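You operate a simulated robot arm through the tools that you are given. There is no shell and no other tool. Be economical: measure what you need, move in short steps, check, and stop when the job is done.

You run a simulated two-armed robot. Do the job below in one go: nothing can be reset, and whatever is moved stays where it is left.

Task
Open the purple drawer, take the orange ring and leave it in the inside of the purple drawer and shut the drawer again. Put the can that says "gear oil" from the low shelf of the cooling rack in the bin 4 of the bin bench and the can marked "grease" on the top of the bin bench. Put one of the yellow tags from the low shelf of the cooling rack on the low board of the side shelf. Put the purple block on the top shelf of the low rack away in the bin 3 of the bin bench. Open the dryer drawer. Do these in any order. Set down upright: can, yellow tag, purple block.

Only the result counts: the job must be done as asked and must still hold three seconds after the hand-in. Knocking over, shifting, dropping, spilling or breaking anything else fails it.

Robot
Two 6-joint arms with three-finger grippers on one trunk, on a base that drives. Base frame: it is fixed to the floor where the robot stands at the start and does not move with it; the origin is under the middle of the robot, x ahead of it, y to its left, z up; the surface under the hand at the start is at about z = 0.8. Readings come in m, rad, newtons and seconds.
The left shoulder is at the start at [0.022, 0.17, 1.382], the right one opposite. With the tool pointing down near the work surface each hand reaches from about 0.36 to 0.64 m from the robot's upright axis, wherever it stands, measured 20 degrees to its own side. Places, roughly: bin 3 of the bin bench (21x24 cm) [4.12, -2.8, 0.68]; bin 4 of the bin bench (21x24 cm) [3.88, -2.88, 0.68]; dryer drawer [6, -6.7, 0.7]; inside of the purple drawer [0.9, -0.1, 0.7]; low board of the side shelf (22x52 cm) [2, -3.92, 0.42]; orange ring (6x6x3 cm) [2, -3.7, 0.9]; purple block (8x8x9 cm) [3.9, -7.7, 0.4]; purple drawer [0.9, -0.2, 0.7]; red can, yellow can, yellow grease can [2.5, -5.75, 0.5]; top of the bin bench [3.6, -3, 0.8]; yellow tag [2.75, -6, 0.5]. Payload 2.2 kg a hand.
The tool frame of a hand sits at the grasp point between the pads (the TCP): z along the fingers, y along the line on which they close. The tips reach 0.025 m beyond it. Largest opening 0.104 m; the body of the gripper starts 0.074 m behind the TCP.
Orientation is that of the tool frame in the base frame, as a unit quaternion [x, y, z, w]. With the fingers straight down and closing along the base's y, the tool's x points along the base's -x, its y along +y and its z along -z.

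Tools
- The arms move only by the tool drive_tool. It takes "left_motion", "right_motion" or both (then of equal length, played together; a hand with none holds still); each is one flat list of numbers, 6 for each row, row after row: the shift along the tool's x, y, z in m, then the turn, a rotation vector about the tool's x, y, z in rad. In form: [dx, dy, dz, ax, ay, az, dx, dy, dz, ax, ay, az, ...]. A call has 1 to 12 rows; each row is the pose to reach, as a shift and turn from the pose commanded when the call began, along the tool's axes at that moment. "left_hand" and "right_hand" are, for a hand that has rows, the closure, from 0 (fully open) to 1 (shut), set as the call begins (left out, the last holds). Each row takes 0.2 s and may step no farther than 0.05 m and 0.15 rad from the row before; otherwise, or with a gripper value out of range, the whole call is refused. Where a pose cannot be reached the arm comes as near as it can. A force on the tool above 40 N (or 10 N above the force at the start of the call, whichever is more), or a blocked arm, ends the call early, and 0.2 s more pass. Each finger halts on what it meets, pressing with about 43 N; the grip force reading is that of the motor and also rises with nothing between the fingers. The clock runs only during rows and for 0.2 s after the last one: add rows that repeat a pose to give the fingers time. It gives the time, the measured TCP pose, the force on the tool (base axes), the opening and the grip force at its end, in the units of the frame above (readings bear some noise), with the torque about the TCP (base axes, N m) and any sound that the robot's microphone picked up.
- Cameras (640 x 400 px; columns grow to the right, rows downward): "scene" is now at [0.1527, 0.0148, 1.2629]; the picture's right is [0.17, -0.99, 0.00], its down [-0.68, -0.12, -0.73] and it looks along [0.72, 0.12, -0.68] (base axes); focal length 264 px, centre (320, 200). "left" rides on the left gripper at [0.082, -0.003, -0.104] in its tool frame; the picture's right is [0.04, 1.00, 0.00], its down [-0.75, 0.03, -0.66] and it looks along [-0.66, 0.03, 0.75] (tool axes); focal length 256 px, centre (320, 200). "right" rides on the right gripper at [0.082, 0.003, -0.104] in its tool frame; the picture's right is [-0.04, 1.00, 0.00], its down [-0.75, -0.03, -0.66] and it looks along [-0.66, -0.03, 0.75] (tool axes); focal length 256 px, centre (320, 200). There is no depth. A picture from a camera that has moved, and an enlarged one, comes with that camera's place and axes in the base frame and with its lens.
- camera(camera): a new picture of that camera. It takes no simulated time.
- lift_body(by): slides the trunk up (or, below 0, down) by that many m; the arms and the scene camera ride with it, the base frame stays. It gives what a move gives, with no picture.
- drive_base(legs): drives the robot by 1 to 6 legs, each [ahead, left, turn to the left] in m, m and rad, along the robot's own axes; the way and the turn of a leg run together, so that a leg with both is an arc; at most 1.5 m and 3.142 rad a leg. The arms and the cameras ride along, it lands a little off, and it stops where it bumps. It gives what a move gives.
- turn_head(pan, tilt): turns the head with the scene camera to pan (to the left, within 1.047 rad either way) and tilt (down, from -0.506 to 1.204), counted from straight ahead of the robot. It gives what a move gives.
- enlarge(camera, box): a new picture of the part [left, top, right, bottom] of that camera's present view, enlarged. It takes no simulated time.
- close_job(): hands the job in; it is judged then, once.

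Work in short steps. Places have to be worked out from the pictures, the camera data and where the tool is seen: move nearer, look again, correct. Check each grasp and each placing, and mend what went wrong. You have 196 turns and 192 pictures in all, those below and enlarged ones among them. Open the grippers and draw the arms clear of the work before you hand the job in, unless the task says otherwise; then end with one line.

The tools are called by a JSON object that holds its "fn" and its "kwargs". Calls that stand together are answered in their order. drive_tool: Moves the arms, as the interface text tells. Its arguments: {"type":"object","properties":{"left_motion":{"type":"array","items":{"type":"number"}},"left_hand":{"type":"number"},"right_motion":{"type":"array","items":{"type":"number"}},"right_hand":{"type":"number"}},"required":[]} The other tools are called the same way: lift_body (by) slides the trunk up or down; drive_base (legs) drives the base; turn_head (pan, tilt) turns the head that bears the scene camera; camera (camera) takes a picture; enlarge (camera, box) takes an enlarged picture of a part of a camera's view; close_job () hands the job in.

At the start:

```text
time_s: 0.0
left_position: [0.4977, 0.2981, 0.9804]
left_tool_rot: [0.0, 1.0, 0.0, 0.0]
left_force: [0.1, 0.4, 0.3]
left_wrist_torque: [-0.02, 0.0, 0.02]
left_width: 0.104
left_grasp_force: 0.1
right_position: [0.5771, -0.0878, 0.9798]
right_tool_rot: [0.0, 1.0, 0.0, 0.0]
right_force: [1.0, -0.2, 0.2]
right_wrist_torque: [-0.02, 0.0, 0.01]
right_width: 0.1042
right_grasp_force: 0.1
trunk travel left (down, up): [-0.574, 0.167]
robot x, y, heading: [-0.0018, -0.0002, -0.0]
head pan, tilt: [0.169, 0.754]
```

scene: 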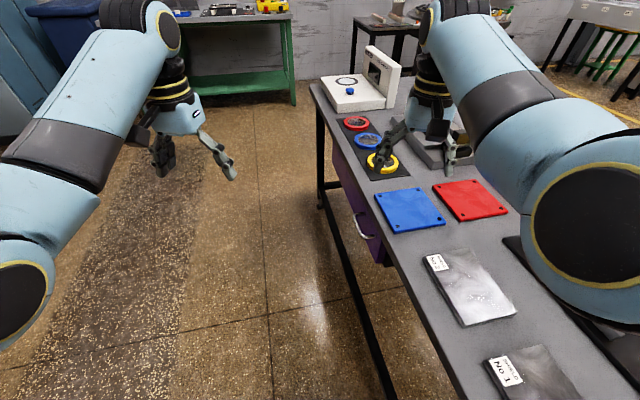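
right: 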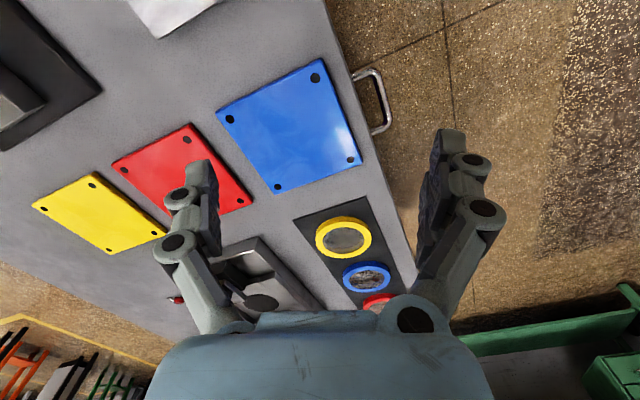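
left: 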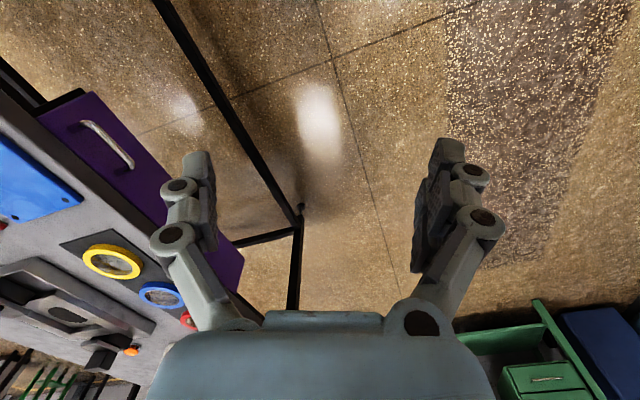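

The purple drawer's front faces +y, with its handle around x≈0.85. I'll turn the head to look around first.

{"fn": "turn_head", "kwargs": {"pan": -0.9, "tilt": 0.25}}

{"fn": "camera", "kwargs": {"camera": "scene"}}

{"fn": "turn_head", "kwargs": {"pan": 0.0, "tilt": 0.3}}

{"fn": "camera", "kwargs": {"camera": "scene"}}

```text
time_s: 1.3
left_position: [0.4989, 0.2983, 0.9797]
left_tool_rot: [-0.001, 1.0, 0.0, 0.001]
left_force: [-0.8, -0.8, 0.0]
left_wrist_torque: [0.01, 0.03, -0.04]
left_width: 0.1041
left_grasp_force: 0.1
right_position: [0.5772, -0.0873, 0.9792]
right_tool_rot: [0.0, 1.0, 0.0, 0.0]
right_force: [0.3, 0.0, -0.1]
right_wrist_torque: [0.02, -0.03, 0.02]
right_width: 0.1043
right_grasp_force: 0.2
trunk travel left (down, up): [-0.574, 0.167]
robot x, y, heading: [-0.001, -0.0008, 0.0]
head pan, tilt: [-0.901, 0.25]
```

```text
188 pictures are left
camera scene: at [0.1292, -0.0722, 1.3083], right [-0.78, -0.62, 0.0], down [-0.15, 0.19, -0.97], along [0.6, -0.76, -0.25], focal length 264 px, centre (320, 200)
```

scene: 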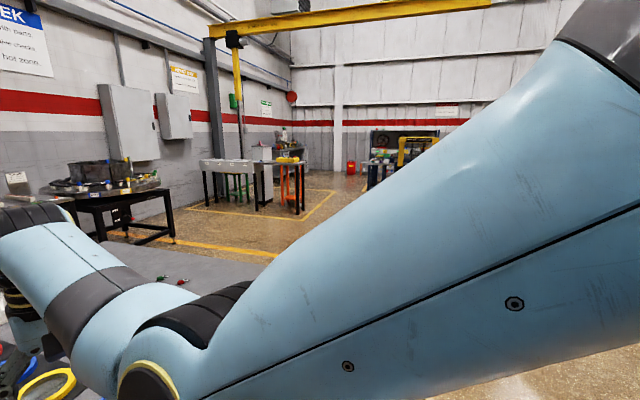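

```text
time_s: 2.5
left_position: [0.4987, 0.2987, 0.9794]
left_tool_rot: [0.0, 1.0, 0.0, -0.001]
left_force: [0.8, -0.3, 0.1]
left_wrist_torque: [0.02, 0.02, 0.02]
left_width: 0.104
left_grasp_force: 0.1
right_position: [0.5766, -0.0888, 0.9785]
right_tool_rot: [0.0, 1.0, -0.001, 0.0]
right_force: [-0.1, -0.3, -0.7]
right_wrist_torque: [0.01, -0.03, 0.03]
right_width: 0.1038
right_grasp_force: 0.1
trunk travel left (down, up): [-0.574, 0.167]
robot x, y, heading: [-0.0031, 0.0017, 0.002]
head pan, tilt: [0.0, 0.3]
```

```text
187 pictures are left
camera scene: at [0.1645, 0.0008, 1.3035], right [0.0, -1.0, 0.0], down [-0.3, 0.0, -0.96], along [0.96, 0.0, -0.3], focal length 264 px, centre (320, 200)
```

scene: 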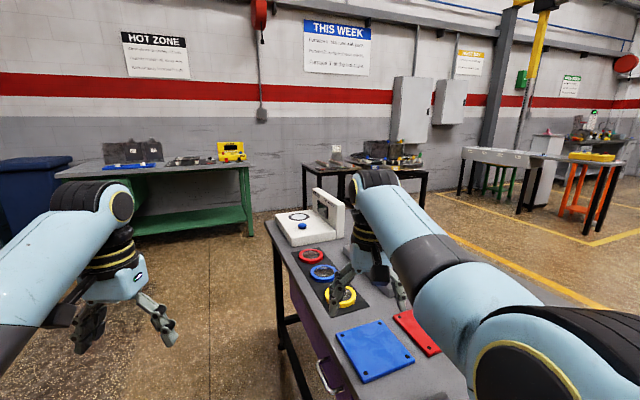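

There are wall signs that may carry rules, so I'll read them.

{"fn": "enlarge", "kwargs": {"camera": "scene", "box": [110, 10, 390, 90]}}

{"fn": "enlarge", "kwargs": {"camera": "scene", "box": [440, 30, 600, 130]}}

{"fn": "enlarge", "kwargs": {"camera": "scene", "box": [220, 170, 480, 400]}}

```text
2.29 times, centred on (250, 50) of scene
camera zoom: at [0.1645, 0.0008, 1.3035], right [0.0, -1.0, 0.0], down [-0.3, 0.0, -0.96], along [0.96, 0.0, -0.3], focal length 604 px, centre (480, 543)
```

zoom: 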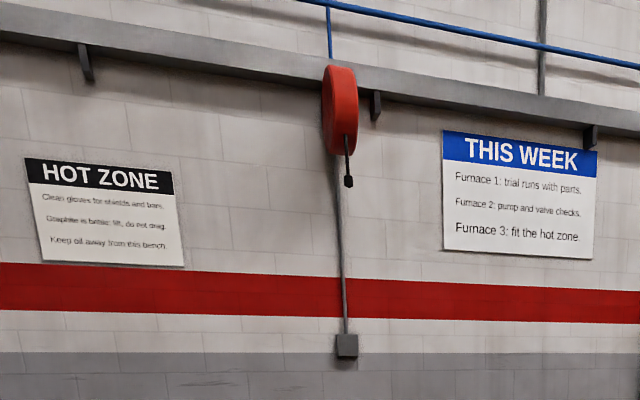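

```text
4.00 times, centred on (520, 80) of scene
camera zoom: at [0.1645, 0.0008, 1.3035], right [0.0, -1.0, 0.0], down [-0.3, 0.0, -0.96], along [0.96, 0.0, -0.3], focal length 1057 px, centre (-480, 680)
```

zoom: 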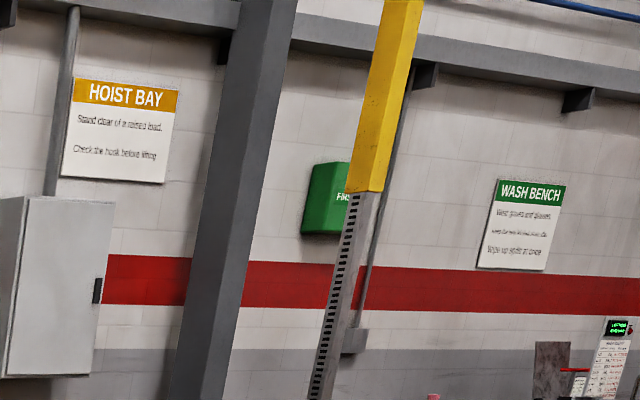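

```text
1.74 times, centred on (350, 285) of scene
camera zoom: at [0.1645, 0.0008, 1.3035], right [0.0, -1.0, 0.0], down [-0.3, 0.0, -0.96], along [0.96, 0.0, -0.3], focal length 460 px, centre (268, 52)
```

zoom: 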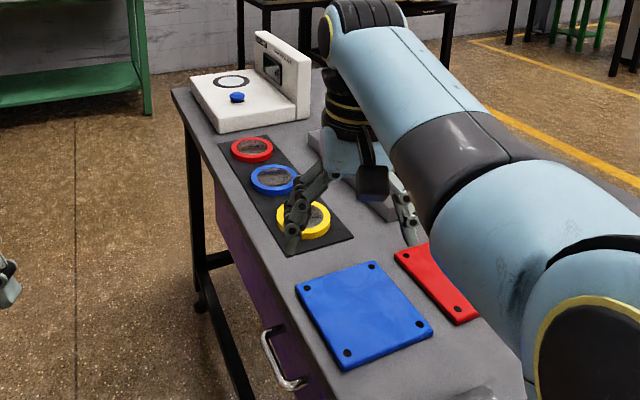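

Signs are only flavour. The drawer handle is about (0.65, -0.03, 0.69), so I'll drive around to stand in front of the drawer, facing -y, starting with the leftward shift.

{"fn": "drive_base", "kwargs": {"legs": [[0, 0.85, 0], [0.75, 0, 0], [0, 0, -1.571]]}}

{"fn": "turn_head", "kwargs": {"pan": 0, "tilt": 0.75}}

{"fn": "camera", "kwargs": {"camera": "scene"}}

```text
time_s: 14.4
left_position: [1.0454, 0.3441, 0.9786]
left_tool_rot: [0.706, 0.708, 0.0, 0.0]
left_force: [0.2, 1.2, -0.9]
left_wrist_torque: [0.0, -0.01, 0.04]
left_width: 0.104
left_grasp_force: 0.0
right_position: [0.6585, 0.2619, 0.9802]
right_tool_rot: [0.706, 0.708, 0.0, 0.0]
right_force: [-0.4, -0.1, 0.6]
right_wrist_torque: [0.01, -0.01, 0.0]
right_width: 0.1039
right_grasp_force: 0.1
trunk travel left (down, up): [-0.574, 0.167]
robot x, y, heading: [0.7455, 0.8393, -1.572]
head pan, tilt: [0.0, 0.3]
```

```text
time_s: 15.3
left_position: [1.0442, 0.3428, 0.98]
left_tool_rot: [0.706, 0.708, 0.0, 0.001]
left_force: [0.7, -0.3, 0.6]
left_wrist_torque: [0.01, 0.02, -0.03]
left_width: 0.104
left_grasp_force: 0.1
right_position: [0.6582, 0.2627, 0.9796]
right_tool_rot: [0.706, 0.708, 0.0, -0.001]
right_force: [-0.3, -0.1, 0.1]
right_wrist_torque: [0.02, -0.01, 0.04]
right_width: 0.1039
right_grasp_force: 0.1
trunk travel left (down, up): [-0.574, 0.167]
robot x, y, heading: [0.7465, 0.8389, -1.567]
head pan, tilt: [0.0, 0.75]
```

```text
183 pictures are left
camera scene: at [0.7453, 0.6874, 1.2633], right [-1.0, 0.0, 0.0], down [0.0, 0.68, -0.73], along [0.0, -0.73, -0.68], focal length 264 px, centre (320, 200)
```

scene: 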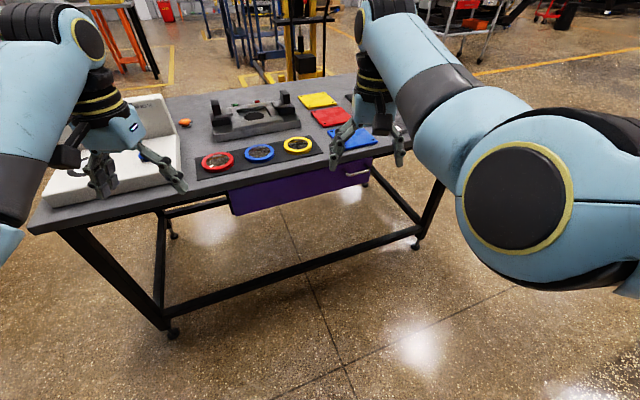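

Drawer front spans x≈0.56–1.08 and the handle is near its right end. I'll enlarge for detail.

{"fn": "enlarge", "kwargs": {"camera": "scene", "box": [210, 130, 410, 255]}}

{"fn": "camera", "kwargs": {"camera": "right"}}

```text
3.20 times, centred on (310, 192) of scene
camera zoom: at [0.7453, 0.6874, 1.2633], right [-1.0, 0.0, 0.0], down [0.0, 0.68, -0.73], along [0.0, -0.73, -0.68], focal length 846 px, centre (352, 224)
```

zoom: 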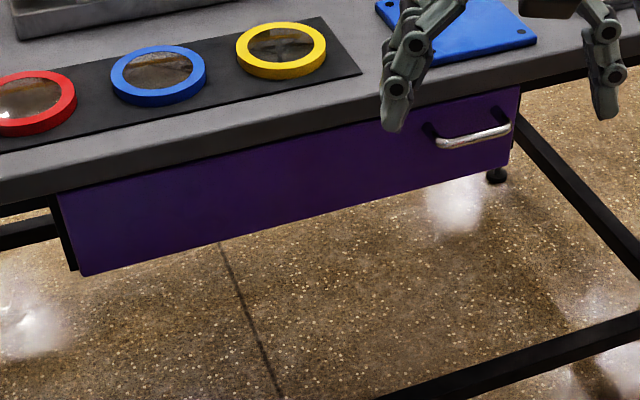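

```text
181 pictures are left
camera right: at [0.6623, 0.343, 1.0835], right [1.0, -0.04, 0.0], down [-0.03, -0.75, 0.66], along [-0.02, -0.66, -0.76], focal length 256 px, centre (320, 200)
```

right: 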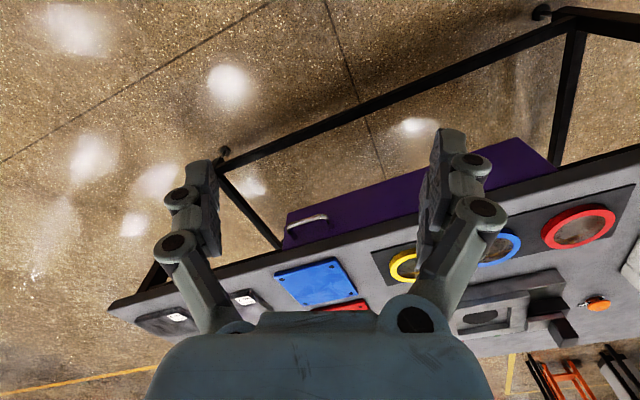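

The bench is turned about 20° from the base axes, and triangulation puts the handle near (0.62, -0.03, 0.72). I'll square up to it and start turning the right hand to horizontal fingers with vertical closing.

{"fn": "drive_base", "kwargs": {"legs": [[0, 0, 0.347], [0.0, -0.215, 0]]}}

{"fn": "lift_body", "kwargs": {"by": -0.25}}

{"fn": "drive_tool", "kwargs": {"right_motion": [0, 0, 0, -0.0866, -0.0866, 0.0866, 0.02, 0, 0, -0.173, -0.173, 0.173, 0.04, 0, 0, -0.26, -0.26, 0.26, 0.06, 0, -0.02, -0.346, -0.346, 0.346, 0.06, 0, -0.04, -0.433, -0.433, 0.433, 0.06, 0, -0.05, -0.519, -0.519, 0.519, 0.06, 0, -0.05, -0.606, -0.606, 0.606, 0.06, 0, -0.05, -0.692, -0.692, 0.692, 0.06, 0, -0.05, -0.779, -0.779, 0.779, 0.06, 0, -0.05, -0.865, -0.865, 0.865, 0.06, 0, -0.05, -0.95, -0.95, 0.95, 0.06, 0, -0.05, -1.035, -1.035, 1.035], "right_hand": 0.4}}

{"fn": "camera", "kwargs": {"camera": "scene"}}

```text
time_s: 18.1
left_position: [0.9925, 0.4018, 0.9804]
left_tool_rot: [0.572, 0.821, 0.0, -0.001]
left_force: [-0.2, 0.0, 0.5]
left_wrist_torque: [0.03, -0.03, -0.01]
left_width: 0.1042
left_grasp_force: 0.1
right_position: [0.6573, 0.1933, 0.9794]
right_tool_rot: [0.571, 0.821, 0.001, 0.0]
right_force: [-0.8, 0.2, 0.5]
right_wrist_torque: [0.03, -0.04, -0.02]
right_width: 0.104
right_grasp_force: 0.1
trunk travel left (down, up): [-0.574, 0.167]
robot x, y, heading: [0.5438, 0.768, -1.218]
head pan, tilt: [0.0, 0.75]
```

```text
time_s: 20.7
left_position: [0.9906, 0.4073, 0.7088]
left_tool_rot: [0.571, 0.821, 0.011, -0.015]
left_force: [-0.3, -0.3, 0.3]
left_wrist_torque: [-0.03, 0.0, 0.0]
left_width: 0.1041
left_grasp_force: 0.1
right_position: [0.6513, 0.1889, 0.7282]
right_tool_rot: [0.574, 0.819, -0.005, -0.003]
right_force: [-0.2, 0.1, 0.2]
right_wrist_torque: [-0.02, -0.04, 0.02]
right_width: 0.104
right_grasp_force: 0.1
trunk travel left (down, up): [-0.324, 0.417]
robot x, y, heading: [0.5398, 0.7686, -1.21]
head pan, tilt: [0.0, 0.75]
```

```text
time_s: 21.7
left_position: [0.9914, 0.4077, 0.7092]
left_tool_rot: [0.571, 0.821, 0.012, -0.017]
left_force: [0.7, -0.4, 0.4]
left_wrist_torque: [0.04, 0.06, 0.0]
left_width: 0.1044
left_grasp_force: 0.1
right_position: [0.5721, 0.1971, 0.7514]
right_tool_rot: [0.686, 0.692, -0.045, 0.219]
right_force: [-0.4, -0.2, -0.9]
right_wrist_torque: [0.02, 0.01, -0.02]
right_width: 0.0621
right_grasp_force: 0.0
trunk travel left (down, up): [-0.324, 0.417]
robot x, y, heading: [0.5425, 0.7662, -1.216]
head pan, tilt: [0.0, 0.75]
stopped in row 5 (right hand): the arm was blocked; the commanded pose is now the measured one
```

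```text
180 pictures are left
camera scene: at [0.5963, 0.6145, 1.0075], right [-0.94, -0.35, 0.0], down [-0.24, 0.64, -0.73], along [0.25, -0.69, -0.68], focal length 264 px, centre (320, 200)
```

scene: 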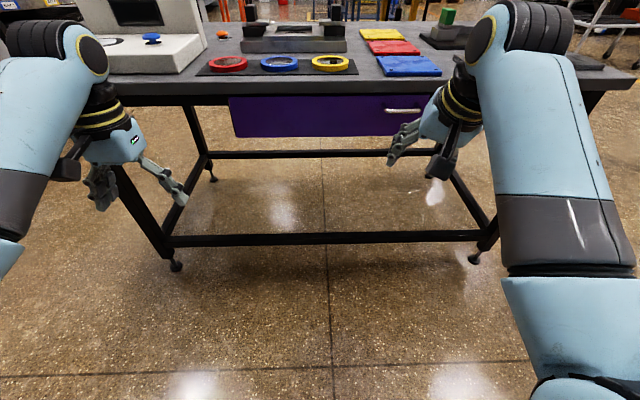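

The right arm was blocked and the left pose shifted slightly, so the forward elbows may be near the bench. I'll raise the trunk and look again.

{"fn": "lift_body", "kwargs": {"by": 0.2}}

{"fn": "turn_head", "kwargs": {"pan": 0.3, "tilt": 0.6}}

{"fn": "camera", "kwargs": {"camera": "scene"}}

```text
time_s: 23.9
left_position: [0.9914, 0.4078, 0.9096]
left_tool_rot: [0.571, 0.821, 0.012, -0.017]
left_force: [-0.8, -0.4, 0.6]
left_wrist_torque: [0.01, 0.0, 0.0]
left_width: 0.1039
left_grasp_force: 0.0
right_position: [0.5712, 0.1974, 0.951]
right_tool_rot: [0.686, 0.692, -0.045, 0.219]
right_force: [-0.3, -0.1, -0.1]
right_wrist_torque: [0.01, 0.01, 0.01]
right_width: 0.0623
right_grasp_force: 0.1
trunk travel left (down, up): [-0.524, 0.217]
robot x, y, heading: [0.5364, 0.7637, -1.215]
head pan, tilt: [0.0, 0.75]
```

```text
time_s: 24.7
left_position: [0.9918, 0.4063, 0.9095]
left_tool_rot: [0.572, 0.82, 0.011, -0.015]
left_force: [0.2, 0.5, -0.3]
left_wrist_torque: [0.0, -0.05, 0.04]
left_width: 0.1038
left_grasp_force: 0.1
right_position: [0.572, 0.1981, 0.9502]
right_tool_rot: [0.686, 0.692, -0.046, 0.219]
right_force: [-0.1, 0.5, 0.6]
right_wrist_torque: [0.04, 0.02, 0.0]
right_width: 0.0623
right_grasp_force: 0.0
trunk travel left (down, up): [-0.524, 0.217]
robot x, y, heading: [0.5381, 0.7657, -1.212]
head pan, tilt: [0.3, 0.6]
```

```text
179 pictures are left
camera scene: at [0.6188, 0.6286, 1.2255], right [-0.79, -0.61, 0.0], down [-0.34, 0.45, -0.82], along [0.5, -0.65, -0.57], focal length 264 px, centre (320, 200)
```

scene: 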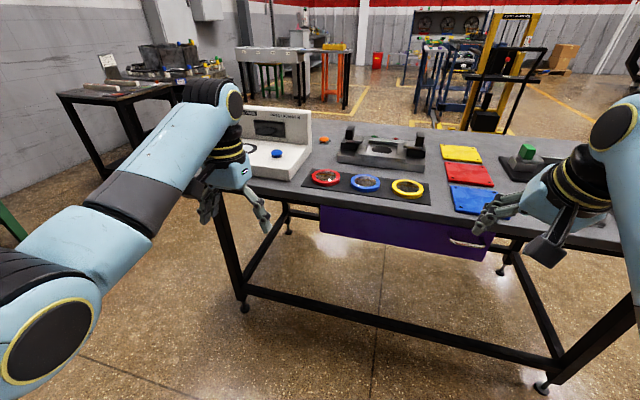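

Nothing on the bench looks displaced. I'll test whether the same wrist turn is still blocked at this height.

{"fn": "drive_tool", "kwargs": {"right_motion": [0, 0, 0, -0.08, -0.08, 0.08, 0, 0, 0, -0.16, -0.16, 0.16, 0, 0, 0, -0.24, -0.24, 0.24, 0, 0, 0, -0.32, -0.32, 0.32, 0, 0, 0, -0.4, -0.4, 0.4, 0, 0, 0, -0.48, -0.48, 0.48]}}

{"fn": "turn_head", "kwargs": {"pan": -0.5, "tilt": 0.75}}

{"fn": "camera", "kwargs": {"camera": "scene"}}

```text
time_s: 26.1
left_position: [0.9915, 0.4056, 0.9096]
left_tool_rot: [0.571, 0.82, 0.011, -0.017]
left_force: [0.0, 0.6, 0.2]
left_wrist_torque: [0.0, 0.0, 0.0]
left_width: 0.1039
left_grasp_force: 0.1
right_position: [0.5719, 0.1966, 0.9525]
right_tool_rot: [0.728, 0.431, 0.011, 0.533]
right_force: [0.2, -0.2, 0.0]
right_wrist_torque: [0.01, 0.01, 0.01]
right_width: 0.0623
right_grasp_force: 0.1
trunk travel left (down, up): [-0.524, 0.217]
robot x, y, heading: [0.5388, 0.7675, -1.215]
head pan, tilt: [0.3, 0.6]
```

```text
time_s: 27.2
left_position: [0.9915, 0.4061, 0.9082]
left_tool_rot: [0.572, 0.82, 0.011, -0.017]
left_force: [0.2, 0.0, 0.3]
left_wrist_torque: [-0.01, 0.0, -0.02]
left_width: 0.1042
left_grasp_force: 0.2
right_position: [0.5718, 0.1971, 0.9508]
right_tool_rot: [0.727, 0.433, 0.011, 0.532]
right_force: [-0.2, 1.1, -0.4]
right_wrist_torque: [-0.01, 0.02, -0.02]
right_width: 0.0622
right_grasp_force: 0.0
trunk travel left (down, up): [-0.524, 0.217]
robot x, y, heading: [0.5417, 0.766, -1.214]
head pan, tilt: [-0.499, 0.75]
```

```text
178 pictures are left
camera scene: at [0.5532, 0.6168, 1.2127], right [-0.99, 0.14, 0.0], down [0.1, 0.68, -0.73], along [-0.1, -0.72, -0.68], focal length 264 px, centre (320, 200)
```

scene: 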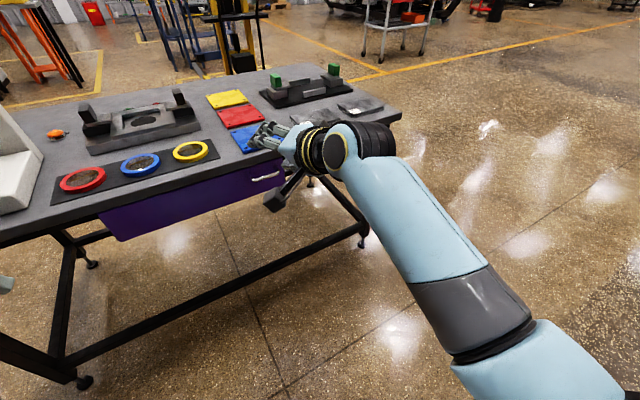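

The wrist turn works here; it was the low trunk that blocked it. I'll finish the turn to fingers-forward with a 15° downward pitch.

{"fn": "drive_tool", "kwargs": {"right_motion": [0, 0, 0, -0.027, -0.047, 0.117, 0, 0, 0, -0.053, -0.094, 0.234, 0, 0, 0, -0.08, -0.14, 0.351, 0, 0, 0, -0.106, -0.187, 0.468, 0, 0, 0, -0.133, -0.234, 0.585, 0, 0, 0, -0.133, -0.234, 0.585]}}

{"fn": "camera", "kwargs": {"camera": "right"}}

{"fn": "enlarge", "kwargs": {"camera": "scene", "box": [180, 80, 400, 220]}}

```text
time_s: 28.6
left_position: [0.991, 0.4073, 0.9103]
left_tool_rot: [0.571, 0.821, 0.011, -0.015]
left_force: [-0.1, 0.0, 0.1]
left_wrist_torque: [0.01, -0.03, 0.03]
left_width: 0.1038
left_grasp_force: 0.1
right_position: [0.5546, 0.1857, 0.9535]
right_tool_rot: [0.772, 0.161, 0.086, 0.609]
right_force: [0.5, 0.5, 0.3]
right_wrist_torque: [0.03, 0.0, -0.02]
right_width: 0.0622
right_grasp_force: 0.0
trunk travel left (down, up): [-0.524, 0.217]
robot x, y, heading: [0.5406, 0.7646, -1.216]
head pan, tilt: [-0.499, 0.75]
```

```text
177 pictures are left
camera right: at [0.5969, 0.3067, 0.9775], right [0.1, -0.22, 0.97], down [-0.92, 0.34, 0.18], along [-0.37, -0.91, -0.17], focal length 256 px, centre (320, 200)
```

right: 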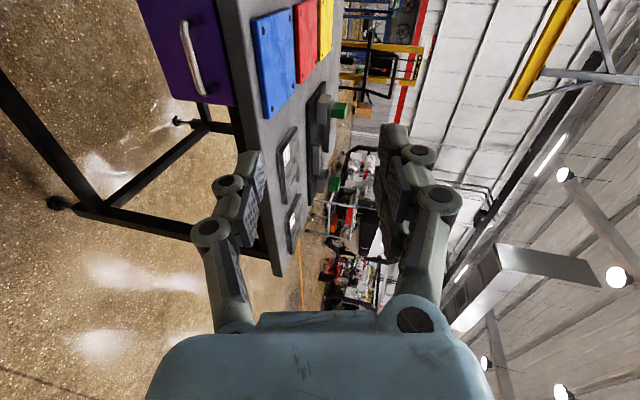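

```text
2.86 times, centred on (290, 150) of scene
camera zoom: at [0.5531, 0.6168, 1.2127], right [-0.99, 0.14, 0.0], down [0.1, 0.68, -0.73], along [-0.11, -0.72, -0.68], focal length 755 px, centre (406, 343)
```

zoom: 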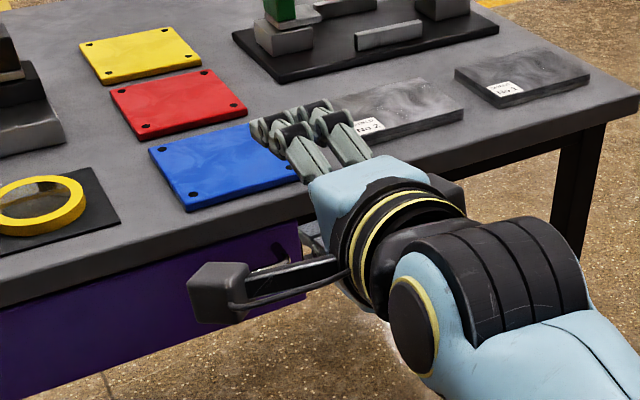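

The new view confirms the handle at ≈(0.622,-0.03,0.72). I'll lower the hand in front of it.

{"fn": "drive_tool", "kwargs": {"right_motion": [0, -0.04, 0.01, 0, 0, 0, 0, -0.08, 0.02, 0, 0, 0, 0, -0.12, 0.04, 0, 0, 0, 0, -0.16, 0.06, 0, 0, 0, 0, -0.194, 0.08, 0, 0, 0, 0, -0.194, 0.11, 0, 0, 0, 0, -0.194, 0.14, 0, 0, 0, 0, -0.194, 0.14, 0, 0, 0]}}

{"fn": "camera", "kwargs": {"camera": "right"}}

{"fn": "camera", "kwargs": {"camera": "scene"}}

```text
time_s: 30.4
left_position: [0.992, 0.4079, 0.9088]
left_tool_rot: [0.571, 0.82, 0.011, -0.017]
left_force: [0.3, -1.0, 0.1]
left_wrist_torque: [-0.02, 0.01, -0.01]
left_width: 0.1041
left_grasp_force: 0.1
right_position: [0.5945, 0.1307, 0.7422]
right_tool_rot: [0.78, 0.139, 0.108, 0.601]
right_force: [-0.5, 0.4, 0.0]
right_wrist_torque: [-0.01, -0.01, 0.0]
right_width: 0.0624
right_grasp_force: 0.3
right hand out of reach, approached as far as the arm can: row 3, 4, 7, 8
trunk travel left (down, up): [-0.524, 0.217]
robot x, y, heading: [0.5433, 0.7668, -1.217]
head pan, tilt: [-0.499, 0.75]
```

```text
175 pictures are left
camera right: at [0.6372, 0.2517, 0.7728], right [0.05, -0.26, 0.97], down [-0.93, 0.34, 0.14], along [-0.36, -0.9, -0.22], focal length 256 px, centre (320, 200)
```

right: 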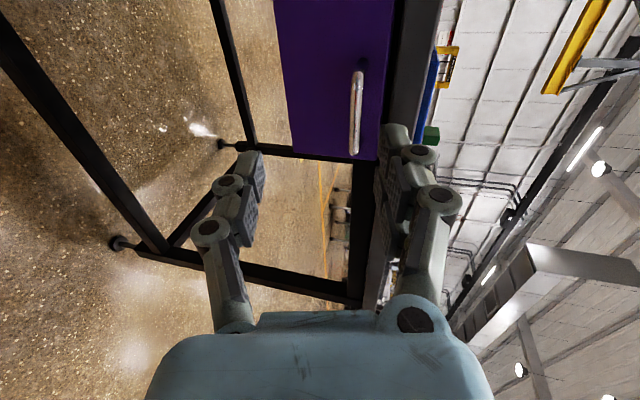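

```text
174 pictures are left
camera scene: at [0.5531, 0.6167, 1.2127], right [-0.99, 0.14, 0.0], down [0.1, 0.68, -0.73], along [-0.11, -0.72, -0.68], focal length 264 px, centre (320, 200)
```

scene: 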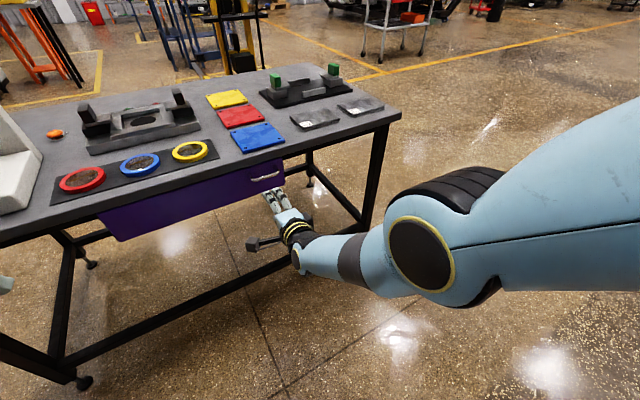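

The arm is near full reach, so the base will close the remaining ~0.13 m. I'll narrow the fingers first, then drive in partway.

{"fn": "drive_tool", "kwargs": {"right_motion": [0, 0, 0, 0, 0, 0, 0, 0, 0, 0, 0, 0], "right_hand": 0.62}}

{"fn": "drive_base", "kwargs": {"legs": [[0.08, -0.012, 0]]}}

{"fn": "camera", "kwargs": {"camera": "right"}}

{"fn": "enlarge", "kwargs": {"camera": "scene", "box": [180, 120, 360, 260]}}

```text
time_s: 31.0
left_position: [0.9911, 0.4073, 0.9087]
left_tool_rot: [0.571, 0.82, 0.01, -0.016]
left_force: [-0.9, -0.3, -0.2]
left_wrist_torque: [0.0, 0.01, 0.0]
left_width: 0.1041
left_grasp_force: 0.1
right_position: [0.594, 0.1314, 0.7419]
right_tool_rot: [0.781, 0.14, 0.108, 0.599]
right_force: [-0.1, -0.1, 0.7]
right_wrist_torque: [-0.01, -0.01, -0.03]
right_width: 0.0395
right_grasp_force: 0.1
trunk travel left (down, up): [-0.524, 0.217]
robot x, y, heading: [0.5408, 0.7689, -1.214]
head pan, tilt: [-0.499, 0.75]
```

```text
time_s: 32.0
left_position: [1.0063, 0.3294, 0.9087]
left_tool_rot: [0.571, 0.821, 0.012, -0.016]
left_force: [0.4, -1.0, -0.7]
left_wrist_torque: [0.03, -0.01, 0.01]
left_width: 0.1038
left_grasp_force: 0.0
right_position: [0.6108, 0.0537, 0.7423]
right_tool_rot: [0.781, 0.14, 0.108, 0.599]
right_force: [-0.5, -0.6, 0.0]
right_wrist_torque: [-0.01, 0.0, 0.0]
right_width: 0.0396
right_grasp_force: 0.1
trunk travel left (down, up): [-0.524, 0.217]
robot x, y, heading: [0.553, 0.6821, -1.218]
head pan, tilt: [-0.499, 0.75]
```

```text
173 pictures are left
camera right: at [0.6534, 0.1737, 0.7717], right [0.05, -0.26, 0.96], down [-0.93, 0.34, 0.14], along [-0.36, -0.9, -0.22], focal length 256 px, centre (320, 200)
```

right: 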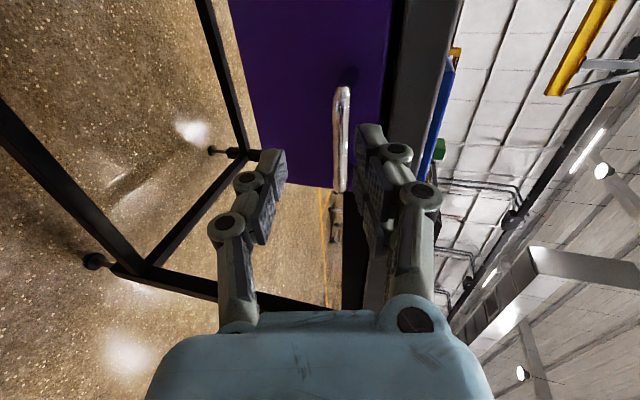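

```text
2.86 times, centred on (270, 190) of scene
camera zoom: at [0.5693, 0.5377, 1.2124], right [-0.99, 0.14, 0.0], down [0.1, 0.68, -0.73], along [-0.1, -0.72, -0.68], focal length 755 px, centre (463, 229)
```

zoom: 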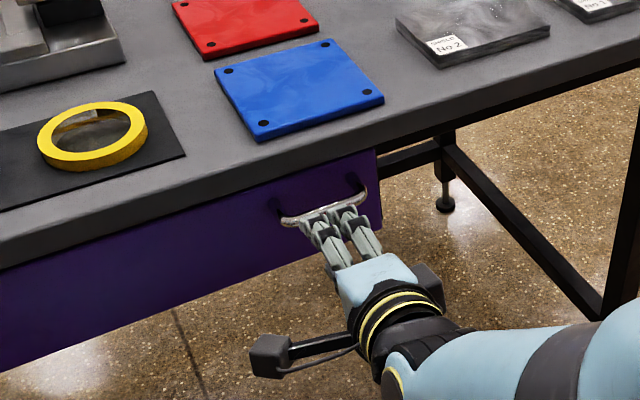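

Fingers straddle the bar well; about 0.066 m remains. Drive in and close.

{"fn": "drive_base", "kwargs": {"legs": [[0.064, 0, 0]]}}

{"fn": "drive_tool", "kwargs": {"right_motion": [0, 0, 0, 0, 0, 0, 0, 0, 0, 0, 0, 0, 0, 0, 0, 0, 0, 0], "right_hand": 1.0}}

{"fn": "camera", "kwargs": {"camera": "right"}}

```text
time_s: 33.0
left_position: [1.0294, 0.2711, 0.9084]
left_tool_rot: [0.571, 0.821, 0.011, -0.016]
left_force: [0.0, 0.1, 0.0]
left_wrist_torque: [0.02, 0.03, -0.01]
left_width: 0.1039
left_grasp_force: 0.1
right_position: [0.6324, -0.0039, 0.7418]
right_tool_rot: [0.781, 0.139, 0.108, 0.599]
right_force: [-1.5, 3.6, 2.5]
right_wrist_torque: [-0.11, -0.12, 0.06]
right_width: 0.0406
right_grasp_force: 0.2
trunk travel left (down, up): [-0.524, 0.217]
robot x, y, heading: [0.5777, 0.6275, -1.216]
head pan, tilt: [-0.499, 0.75]
```

```text
time_s: 33.8
left_position: [1.0278, 0.2698, 0.9086]
left_tool_rot: [0.571, 0.821, 0.013, -0.017]
left_force: [0.4, 0.3, -0.5]
left_wrist_torque: [-0.01, -0.01, 0.01]
left_width: 0.1037
left_grasp_force: 0.0
right_position: [0.6307, -0.0044, 0.7396]
right_tool_rot: [0.783, 0.141, 0.108, 0.596]
right_force: [-3.1, -1.1, -10.3]
right_wrist_torque: [0.09, -0.16, -0.34]
right_width: 0.0063
right_grasp_force: 29.5
trunk travel left (down, up): [-0.524, 0.217]
robot x, y, heading: [0.5789, 0.6297, -1.215]
head pan, tilt: [-0.499, 0.75]
```

```text
171 pictures are left
camera right: at [0.6738, 0.1162, 0.7706], right [0.05, -0.26, 0.96], down [-0.93, 0.34, 0.14], along [-0.36, -0.9, -0.23], focal length 256 px, centre (320, 200)
```

right: 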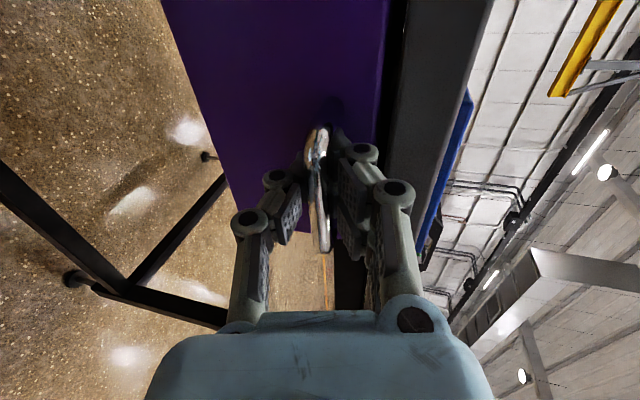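

The bar is gripped (width 6 mm, 29 N). Pull by reversing the base.

{"fn": "drive_base", "kwargs": {"legs": [[-0.13, 0, 0]]}}

{"fn": "drive_base", "kwargs": {"legs": [[-0.1, 0, 0]]}}

{"fn": "turn_head", "kwargs": {"pan": 0, "tilt": 0.9}}

{"fn": "camera", "kwargs": {"camera": "scene"}}

```text
time_s: 35.1
left_position: [0.9806, 0.39, 0.909]
left_tool_rot: [0.572, 0.82, 0.012, -0.015]
left_force: [0.7, -0.2, 0.1]
left_wrist_torque: [-0.05, -0.02, -0.01]
left_width: 0.1038
left_grasp_force: 0.0
right_position: [0.582, 0.117, 0.7391]
right_tool_rot: [0.782, 0.139, 0.107, 0.598]
right_force: [-20.9, -9.0, -20.6]
right_wrist_torque: [-0.06, 0.11, -0.47]
right_width: 0.0059
right_grasp_force: 29.3
trunk travel left (down, up): [-0.524, 0.217]
robot x, y, heading: [0.5362, 0.7489, -1.216]
head pan, tilt: [-0.499, 0.75]
```

```text
time_s: 36.2
left_position: [0.9471, 0.4847, 0.9092]
left_tool_rot: [0.571, 0.821, 0.011, -0.016]
left_force: [-1.0, -0.1, -0.5]
left_wrist_torque: [0.01, 0.01, 0.01]
left_width: 0.1039
left_grasp_force: 0.1
right_position: [0.545, 0.2102, 0.74]
right_tool_rot: [0.782, 0.138, 0.107, 0.598]
right_force: [-24.6, -11.4, -8.9]
right_wrist_torque: [0.02, -0.04, -0.44]
right_width: 0.0061
right_grasp_force: 29.2
trunk travel left (down, up): [-0.524, 0.217]
robot x, y, heading: [0.4943, 0.8418, -1.219]
head pan, tilt: [-0.499, 0.75]
```

```text
time_s: 37.2
left_position: [0.9491, 0.4835, 0.9091]
left_tool_rot: [0.571, 0.821, 0.011, -0.016]
left_force: [0.4, 0.1, -0.9]
left_wrist_torque: [-0.02, -0.01, -0.03]
left_width: 0.1042
left_grasp_force: 0.0
right_position: [0.5452, 0.2081, 0.7403]
right_tool_rot: [0.783, 0.138, 0.105, 0.597]
right_force: [-8.0, -2.8, -1.9]
right_wrist_torque: [0.04, -0.07, -0.29]
right_width: 0.0059
right_grasp_force: 29.7
trunk travel left (down, up): [-0.524, 0.217]
robot x, y, heading: [0.5001, 0.8395, -1.218]
head pan, tilt: [0.0, 0.901]
```

```text
170 pictures are left
camera scene: at [0.5479, 0.7057, 1.2008], right [-0.94, -0.35, 0.0], down [-0.27, 0.74, -0.62], along [0.21, -0.58, -0.78], focal length 264 px, centre (320, 200)
```

scene: 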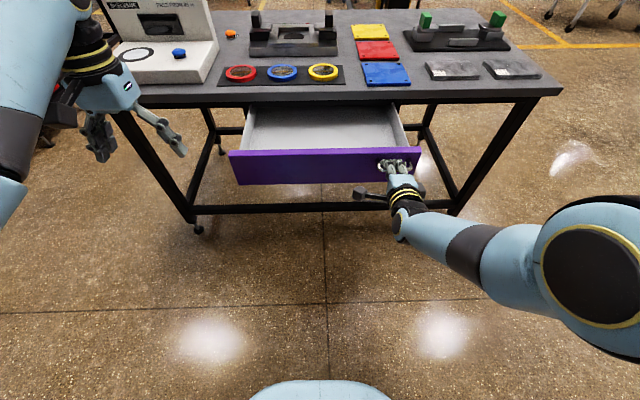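

The drawer is open about 23 cm. I'll release the handle, back away, and start returning the right hand to fingers-down.

{"fn": "drive_tool", "kwargs": {"right_motion": [0, 0, 0, 0, 0, 0, 0, 0, 0, 0, 0, 0, 0, 0, 0, 0, 0, 0], "right_hand": 0.62}}

{"fn": "drive_base", "kwargs": {"legs": [[-0.2, 0, 0]]}}

{"fn": "drive_tool", "kwargs": {"right_motion": [0, 0.04, 0, 0, 0, 0, 0, 0.08, -0.01, 0, 0, 0, 0, 0.12, -0.02, 0, 0, 0, 0, 0.16, -0.03, 0, 0, 0, 0, 0.2, -0.04, 0, 0, 0, 0, 0.22, -0.04, 0, 0, 0]}}

{"fn": "camera", "kwargs": {"camera": "scene"}}

```text
time_s: 38.0
left_position: [0.9496, 0.4856, 0.9094]
left_tool_rot: [0.572, 0.82, 0.012, -0.015]
left_force: [0.2, -1.1, -0.3]
left_wrist_torque: [0.01, 0.0, 0.02]
left_width: 0.104
left_grasp_force: 0.0
right_position: [0.5477, 0.2091, 0.7402]
right_tool_rot: [0.782, 0.138, 0.106, 0.598]
right_force: [-0.7, 0.4, 0.4]
right_wrist_torque: [-0.01, 0.0, 0.01]
right_width: 0.0396
right_grasp_force: 0.0
trunk travel left (down, up): [-0.524, 0.217]
robot x, y, heading: [0.4956, 0.8411, -1.214]
head pan, tilt: [0.0, 0.901]
```

```text
time_s: 39.6
left_position: [0.8807, 0.679, 0.9108]
left_tool_rot: [0.568, 0.822, 0.01, -0.016]
left_force: [0.2, -0.2, 0.6]
left_wrist_torque: [-0.02, -0.04, 0.0]
left_width: 0.1038
left_grasp_force: 0.0
right_position: [0.4811, 0.399, 0.7401]
right_tool_rot: [0.782, 0.142, 0.107, 0.597]
right_force: [0.6, 1.0, 0.6]
right_wrist_torque: [0.03, 0.01, 0.0]
right_width: 0.0396
right_grasp_force: 0.0
trunk travel left (down, up): [-0.524, 0.217]
robot x, y, heading: [0.4288, 1.033, -1.21]
head pan, tilt: [0.0, 0.901]
```

```text
time_s: 41.0
left_position: [0.8806, 0.6777, 0.9093]
left_tool_rot: [0.569, 0.822, 0.011, -0.016]
left_force: [-0.6, -0.2, 0.5]
left_wrist_torque: [-0.01, -0.01, -0.01]
left_width: 0.1041
left_grasp_force: 0.1
right_position: [0.4795, 0.3825, 0.9488]
right_tool_rot: [0.785, 0.146, 0.086, 0.595]
right_force: [0.7, 0.9, 0.2]
right_wrist_torque: [-0.02, 0.02, -0.06]
right_width: 0.0395
right_grasp_force: 0.0
right hand out of reach, approached as far as the arm can: row 3, 5, 6
trunk travel left (down, up): [-0.524, 0.217]
robot x, y, heading: [0.4255, 1.0324, -1.209]
head pan, tilt: [0.0, 0.901]
```

```text
169 pictures are left
camera scene: at [0.479, 0.896, 1.2008], right [-0.94, -0.35, 0.0], down [-0.28, 0.73, -0.62], along [0.22, -0.58, -0.78], focal length 264 px, centre (320, 200)
```

scene: 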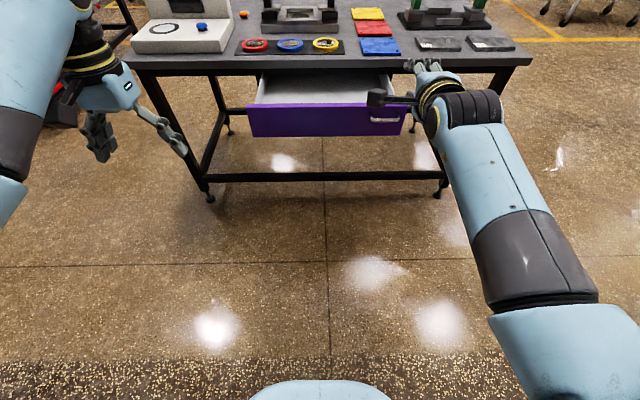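

Both hands are clear. Rotate the right hand back to fingers-down.

{"fn": "drive_tool", "kwargs": {"right_motion": [0, 0, -0.01, 0.074, 0.08, -0.1, 0, 0, -0.02, 0.148, 0.159, -0.2, 0, 0, -0.03, 0.22, 0.237, -0.302, 0, 0, -0.04, 0.294, 0.316, -0.404, 0, 0, -0.05, 0.368, 0.396, -0.505, 0, 0, -0.06, 0.441, 0.475, -0.606, 0, 0, -0.06, 0.515, 0.554, -0.707, 0, 0, -0.06, 0.588, 0.633, -0.808, 0, 0, -0.06, 0.662, 0.712, -0.909, 0, 0, -0.06, 0.735, 0.791, -1.01, 0, 0, -0.06, 0.809, 0.87, -1.111, 0, 0, -0.06, 0.882, 0.949, -1.212], "right_hand": 0}}

{"fn": "drive_tool", "kwargs": {"right_motion": [0, 0, 0, 0.08, 0.087, -0.11, 0, 0, 0, 0.08, 0.087, -0.11]}}

```text
time_s: 41.6
left_position: [0.881, 0.6778, 0.9094]
left_tool_rot: [0.568, 0.823, 0.01, -0.015]
left_force: [0.0, 0.2, 0.7]
left_wrist_torque: [-0.03, 0.0, 0.01]
left_width: 0.104
left_grasp_force: 0.0
right_position: [0.4719, 0.3807, 0.9325]
right_tool_rot: [0.798, 0.285, -0.025, 0.531]
right_force: [-0.4, 0.5, 0.3]
right_wrist_torque: [0.05, -0.04, -0.01]
right_width: 0.1041
right_grasp_force: 0.0
right hand out of reach, approached as far as the arm can: row 1, 2, 3
trunk travel left (down, up): [-0.524, 0.217]
robot x, y, heading: [0.425, 1.0329, -1.209]
head pan, tilt: [0.0, 0.901]
stopped in row 3 (right hand): the arm was blocked; the commanded pose is now the measured one
```

```text
refused: row 1 steps farther than a row can; nothing moved
```

Blocked near the edge of its reach; pull the hand back first.

{"fn": "drive_tool", "kwargs": {"right_motion": [0, 0, -0.03, 0, 0, 0, 0, 0, -0.06, 0, 0, 0, 0, 0, -0.1, 0, 0, 0, 0, 0, -0.1, 0, 0, 0]}}

{"fn": "turn_head", "kwargs": {"pan": -0.5, "tilt": 0.75}}

{"fn": "camera", "kwargs": {"camera": "scene"}}

```text
time_s: 42.6
left_position: [0.8816, 0.6773, 0.9092]
left_tool_rot: [0.568, 0.822, 0.01, -0.017]
left_force: [0.4, -0.4, 0.0]
left_wrist_torque: [0.02, 0.0, 0.04]
left_width: 0.1039
left_grasp_force: 0.1
right_position: [0.4129, 0.4462, 0.9766]
right_tool_rot: [0.776, 0.317, -0.088, 0.538]
right_force: [0.5, -0.7, 0.8]
right_wrist_torque: [0.01, -0.02, -0.01]
right_width: 0.104
right_grasp_force: 0.0
right hand out of reach, approached as far as the arm can: row 3, 4
trunk travel left (down, up): [-0.524, 0.217]
robot x, y, heading: [0.4271, 1.0328, -1.208]
head pan, tilt: [0.0, 0.901]
stopped in row 4 (right hand): the arm was blocked; the commanded pose is now the measured one
```

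```text
time_s: 43.5
left_position: [0.8802, 0.6786, 0.909]
left_tool_rot: [0.569, 0.822, 0.01, -0.015]
left_force: [0.4, -0.5, -0.1]
left_wrist_torque: [0.0, -0.01, 0.0]
left_width: 0.1039
left_grasp_force: 0.1
right_position: [0.4125, 0.4463, 0.977]
right_tool_rot: [0.776, 0.317, -0.088, 0.538]
right_force: [-0.1, 0.3, 1.1]
right_wrist_torque: [-0.01, 0.04, -0.02]
right_width: 0.1039
right_grasp_force: 0.1
trunk travel left (down, up): [-0.524, 0.217]
robot x, y, heading: [0.4291, 1.0339, -1.208]
head pan, tilt: [-0.499, 0.75]
```

```text
168 pictures are left
camera scene: at [0.4412, 0.8842, 1.2127], right [-0.99, 0.14, 0.0], down [0.09, 0.68, -0.73], along [-0.1, -0.72, -0.68], focal length 264 px, centre (320, 200)
```

scene: 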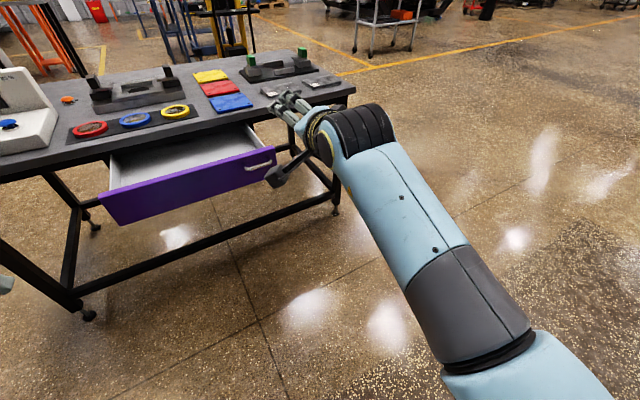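

Try rotating in place from here.

{"fn": "drive_tool", "kwargs": {"right_motion": [0, 0, 0, 0.047, 0.1, -0.093, 0, 0, 0, 0.094, 0.199, -0.185, 0, 0, 0, 0.142, 0.299, -0.278, 0, 0, 0, 0.189, 0.399, -0.371, 0, 0, 0, 0.236, 0.498, -0.464, 0, 0, 0, 0.283, 0.598, -0.556, 0, 0, 0, 0.33, 0.697, -0.649, 0, 0, 0, 0.377, 0.797, -0.742, 0, 0, 0, 0.425, 0.897, -0.835, 0, 0, 0, 0.472, 0.996, -0.927, 0, 0, 0, 0.519, 1.096, -1.02, 0, 0, 0, 0.519, 1.096, -1.02]}}

```text
time_s: 44.2
left_position: [0.8799, 0.6766, 0.9094]
left_tool_rot: [0.568, 0.823, 0.01, -0.017]
left_force: [0.6, 0.6, 0.6]
left_wrist_torque: [0.03, 0.0, 0.01]
left_width: 0.1042
left_grasp_force: 0.1
right_position: [0.4045, 0.4522, 0.9667]
right_tool_rot: [0.756, 0.484, -0.164, 0.408]
right_force: [0.6, -0.1, -0.6]
right_wrist_torque: [-0.01, 0.02, -0.01]
right_width: 0.1039
right_grasp_force: 0.0
right hand out of reach, approached as far as the arm can: row 1, 2, 3
trunk travel left (down, up): [-0.524, 0.217]
robot x, y, heading: [0.4268, 1.029, -1.211]
head pan, tilt: [-0.499, 0.75]
stopped in row 3 (right hand): the arm was blocked; the commanded pose is now the measured one
```

It is a wrist-limit issue, so I'll go back onto the orientation path used on the way in, then reverse along that.

{"fn": "drive_tool", "kwargs": {"right_motion": [0.01, 0.009, 0.004, -0.092, 0.024, 0.058, 0.02, 0.018, 0.007, -0.184, 0.047, 0.117, 0.029, 0.027, 0.011, -0.275, 0.07, 0.176, 0.0385, 0.036, 0.0144, -0.367, 0.094, 0.234, 0.0385, 0.036, 0.0144, -0.367, 0.094, 0.234]}}

```text
time_s: 45.0
left_position: [0.8792, 0.6754, 0.9093]
left_tool_rot: [0.569, 0.822, 0.01, -0.016]
left_force: [-0.6, -0.5, -0.7]
left_wrist_torque: [0.01, 0.02, -0.03]
left_width: 0.1041
left_grasp_force: 0.1
right_position: [0.4166, 0.439, 0.9574]
right_tool_rot: [0.726, 0.482, -0.175, 0.457]
right_force: [0.0, 0.0, -0.3]
right_wrist_torque: [0.04, -0.01, -0.07]
right_width: 0.1041
right_grasp_force: 0.0
right hand out of reach, approached as far as the arm can: row 1, 2, 3
trunk travel left (down, up): [-0.524, 0.217]
robot x, y, heading: [0.4268, 1.0372, -1.208]
head pan, tilt: [-0.499, 0.75]
stopped in row 3 (right hand): the arm was blocked; the commanded pose is now the measured one
```

Test a pure pitch about the robot's lateral axis instead, keeping the roll.

{"fn": "drive_tool", "kwargs": {"right_motion": [0, 0, 0, 0.09, 0.11, -0.017, 0, 0, 0, 0.18, 0.22, -0.034, 0, 0, 0, 0.27, 0.33, -0.051, 0, 0, 0, 0.36, 0.44, -0.068]}}

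{"fn": "camera", "kwargs": {"camera": "scene"}}

```text
time_s: 46.0
left_position: [0.8804, 0.6762, 0.9094]
left_tool_rot: [0.569, 0.822, 0.011, -0.016]
left_force: [-0.8, -0.1, 1.1]
left_wrist_torque: [-0.02, 0.0, -0.02]
left_width: 0.1041
left_grasp_force: 0.1
right_position: [0.4225, 0.441, 0.9589]
right_tool_rot: [0.801, 0.554, -0.112, 0.198]
right_force: [-0.3, 0.1, -0.2]
right_wrist_torque: [-0.01, 0.02, 0.0]
right_width: 0.1038
right_grasp_force: 0.1
trunk travel left (down, up): [-0.524, 0.217]
robot x, y, heading: [0.4241, 1.0289, -1.213]
head pan, tilt: [-0.499, 0.75]
```

```text
167 pictures are left
camera scene: at [0.4412, 0.8838, 1.2126], right [-0.99, 0.14, 0.0], down [0.09, 0.68, -0.73], along [-0.1, -0.72, -0.68], focal length 264 px, centre (320, 200)
```

scene: 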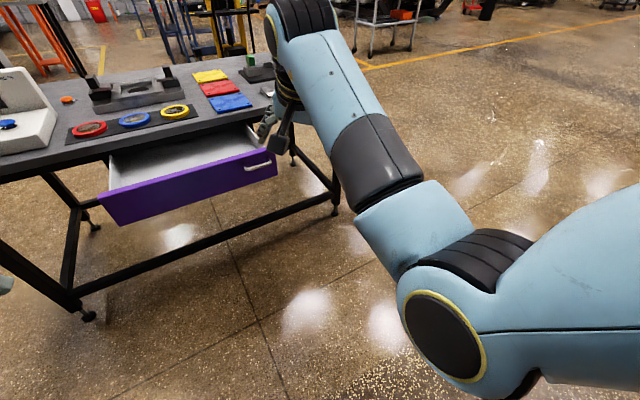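

That works. Finish the turn to fingers-down.

{"fn": "drive_tool", "kwargs": {"right_motion": [0, 0, 0, 0.007, 0.078, -0.118, 0, 0, 0, 0.014, 0.156, -0.236, 0, 0, 0, 0.021, 0.233, -0.354, 0, 0, 0, 0.028, 0.311, -0.471, 0, 0, 0, 0.035, 0.389, -0.589, 0, 0, 0, 0.042, 0.467, -0.707, 0, 0, 0, 0.042, 0.467, -0.707]}}

{"fn": "lift_body", "kwargs": {"by": 0.05}}

{"fn": "turn_head", "kwargs": {"pan": 0, "tilt": 0.3}}

{"fn": "camera", "kwargs": {"camera": "scene"}}

```text
time_s: 47.6
left_position: [0.8794, 0.6778, 0.9104]
left_tool_rot: [0.569, 0.822, 0.011, -0.016]
left_force: [0.2, 0.1, 0.6]
left_wrist_torque: [0.0, -0.03, 0.03]
left_width: 0.1039
left_grasp_force: 0.1
right_position: [0.506, 0.4698, 0.9498]
right_tool_rot: [0.592, 0.806, -0.022, -0.01]
right_force: [0.0, 0.1, 0.1]
right_wrist_torque: [-0.03, -0.01, -0.01]
right_width: 0.1041
right_grasp_force: 0.0
right hand out of reach, approached as far as the arm can: row 1, 2, 3, 4, 5, 6, 7
trunk travel left (down, up): [-0.524, 0.217]
robot x, y, heading: [0.4261, 1.0355, -1.21]
head pan, tilt: [-0.499, 0.75]
```

```text
time_s: 48.5
left_position: [0.88, 0.6762, 0.9596]
left_tool_rot: [0.568, 0.823, 0.01, -0.017]
left_force: [-0.8, 0.2, -0.1]
left_wrist_torque: [0.0, 0.0, 0.02]
left_width: 0.1041
left_grasp_force: 0.1
right_position: [0.5059, 0.4697, 1.0012]
right_tool_rot: [0.593, 0.805, -0.023, -0.013]
right_force: [0.1, 0.4, -0.4]
right_wrist_torque: [0.01, -0.03, 0.04]
right_width: 0.1038
right_grasp_force: 0.0
trunk travel left (down, up): [-0.574, 0.167]
robot x, y, heading: [0.4281, 1.0345, -1.213]
head pan, tilt: [-0.499, 0.75]
```

```text
time_s: 49.4
left_position: [0.8806, 0.6775, 0.96]
left_tool_rot: [0.569, 0.822, 0.01, -0.017]
left_force: [-0.6, -0.6, 0.1]
left_wrist_torque: [0.0, -0.02, 0.0]
left_width: 0.104
left_grasp_force: 0.1
right_position: [0.5057, 0.4691, 1.0018]
right_tool_rot: [0.592, 0.805, -0.023, -0.012]
right_force: [0.2, -0.4, -0.4]
right_wrist_torque: [0.01, 0.0, 0.0]
right_width: 0.1038
right_grasp_force: 0.1
trunk travel left (down, up): [-0.574, 0.167]
robot x, y, heading: [0.4274, 1.0315, -1.207]
head pan, tilt: [0.0, 0.3]
```

```text
166 pictures are left
camera scene: at [0.485, 0.8793, 1.3035], right [-0.94, -0.35, 0.0], down [-0.1, 0.28, -0.95], along [0.34, -0.89, -0.3], focal length 264 px, centre (320, 200)
```

scene: 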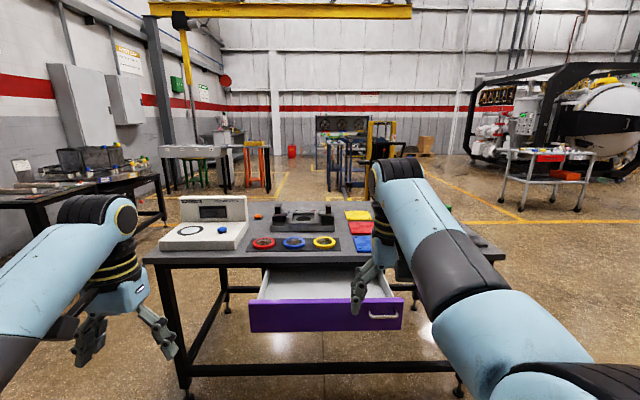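

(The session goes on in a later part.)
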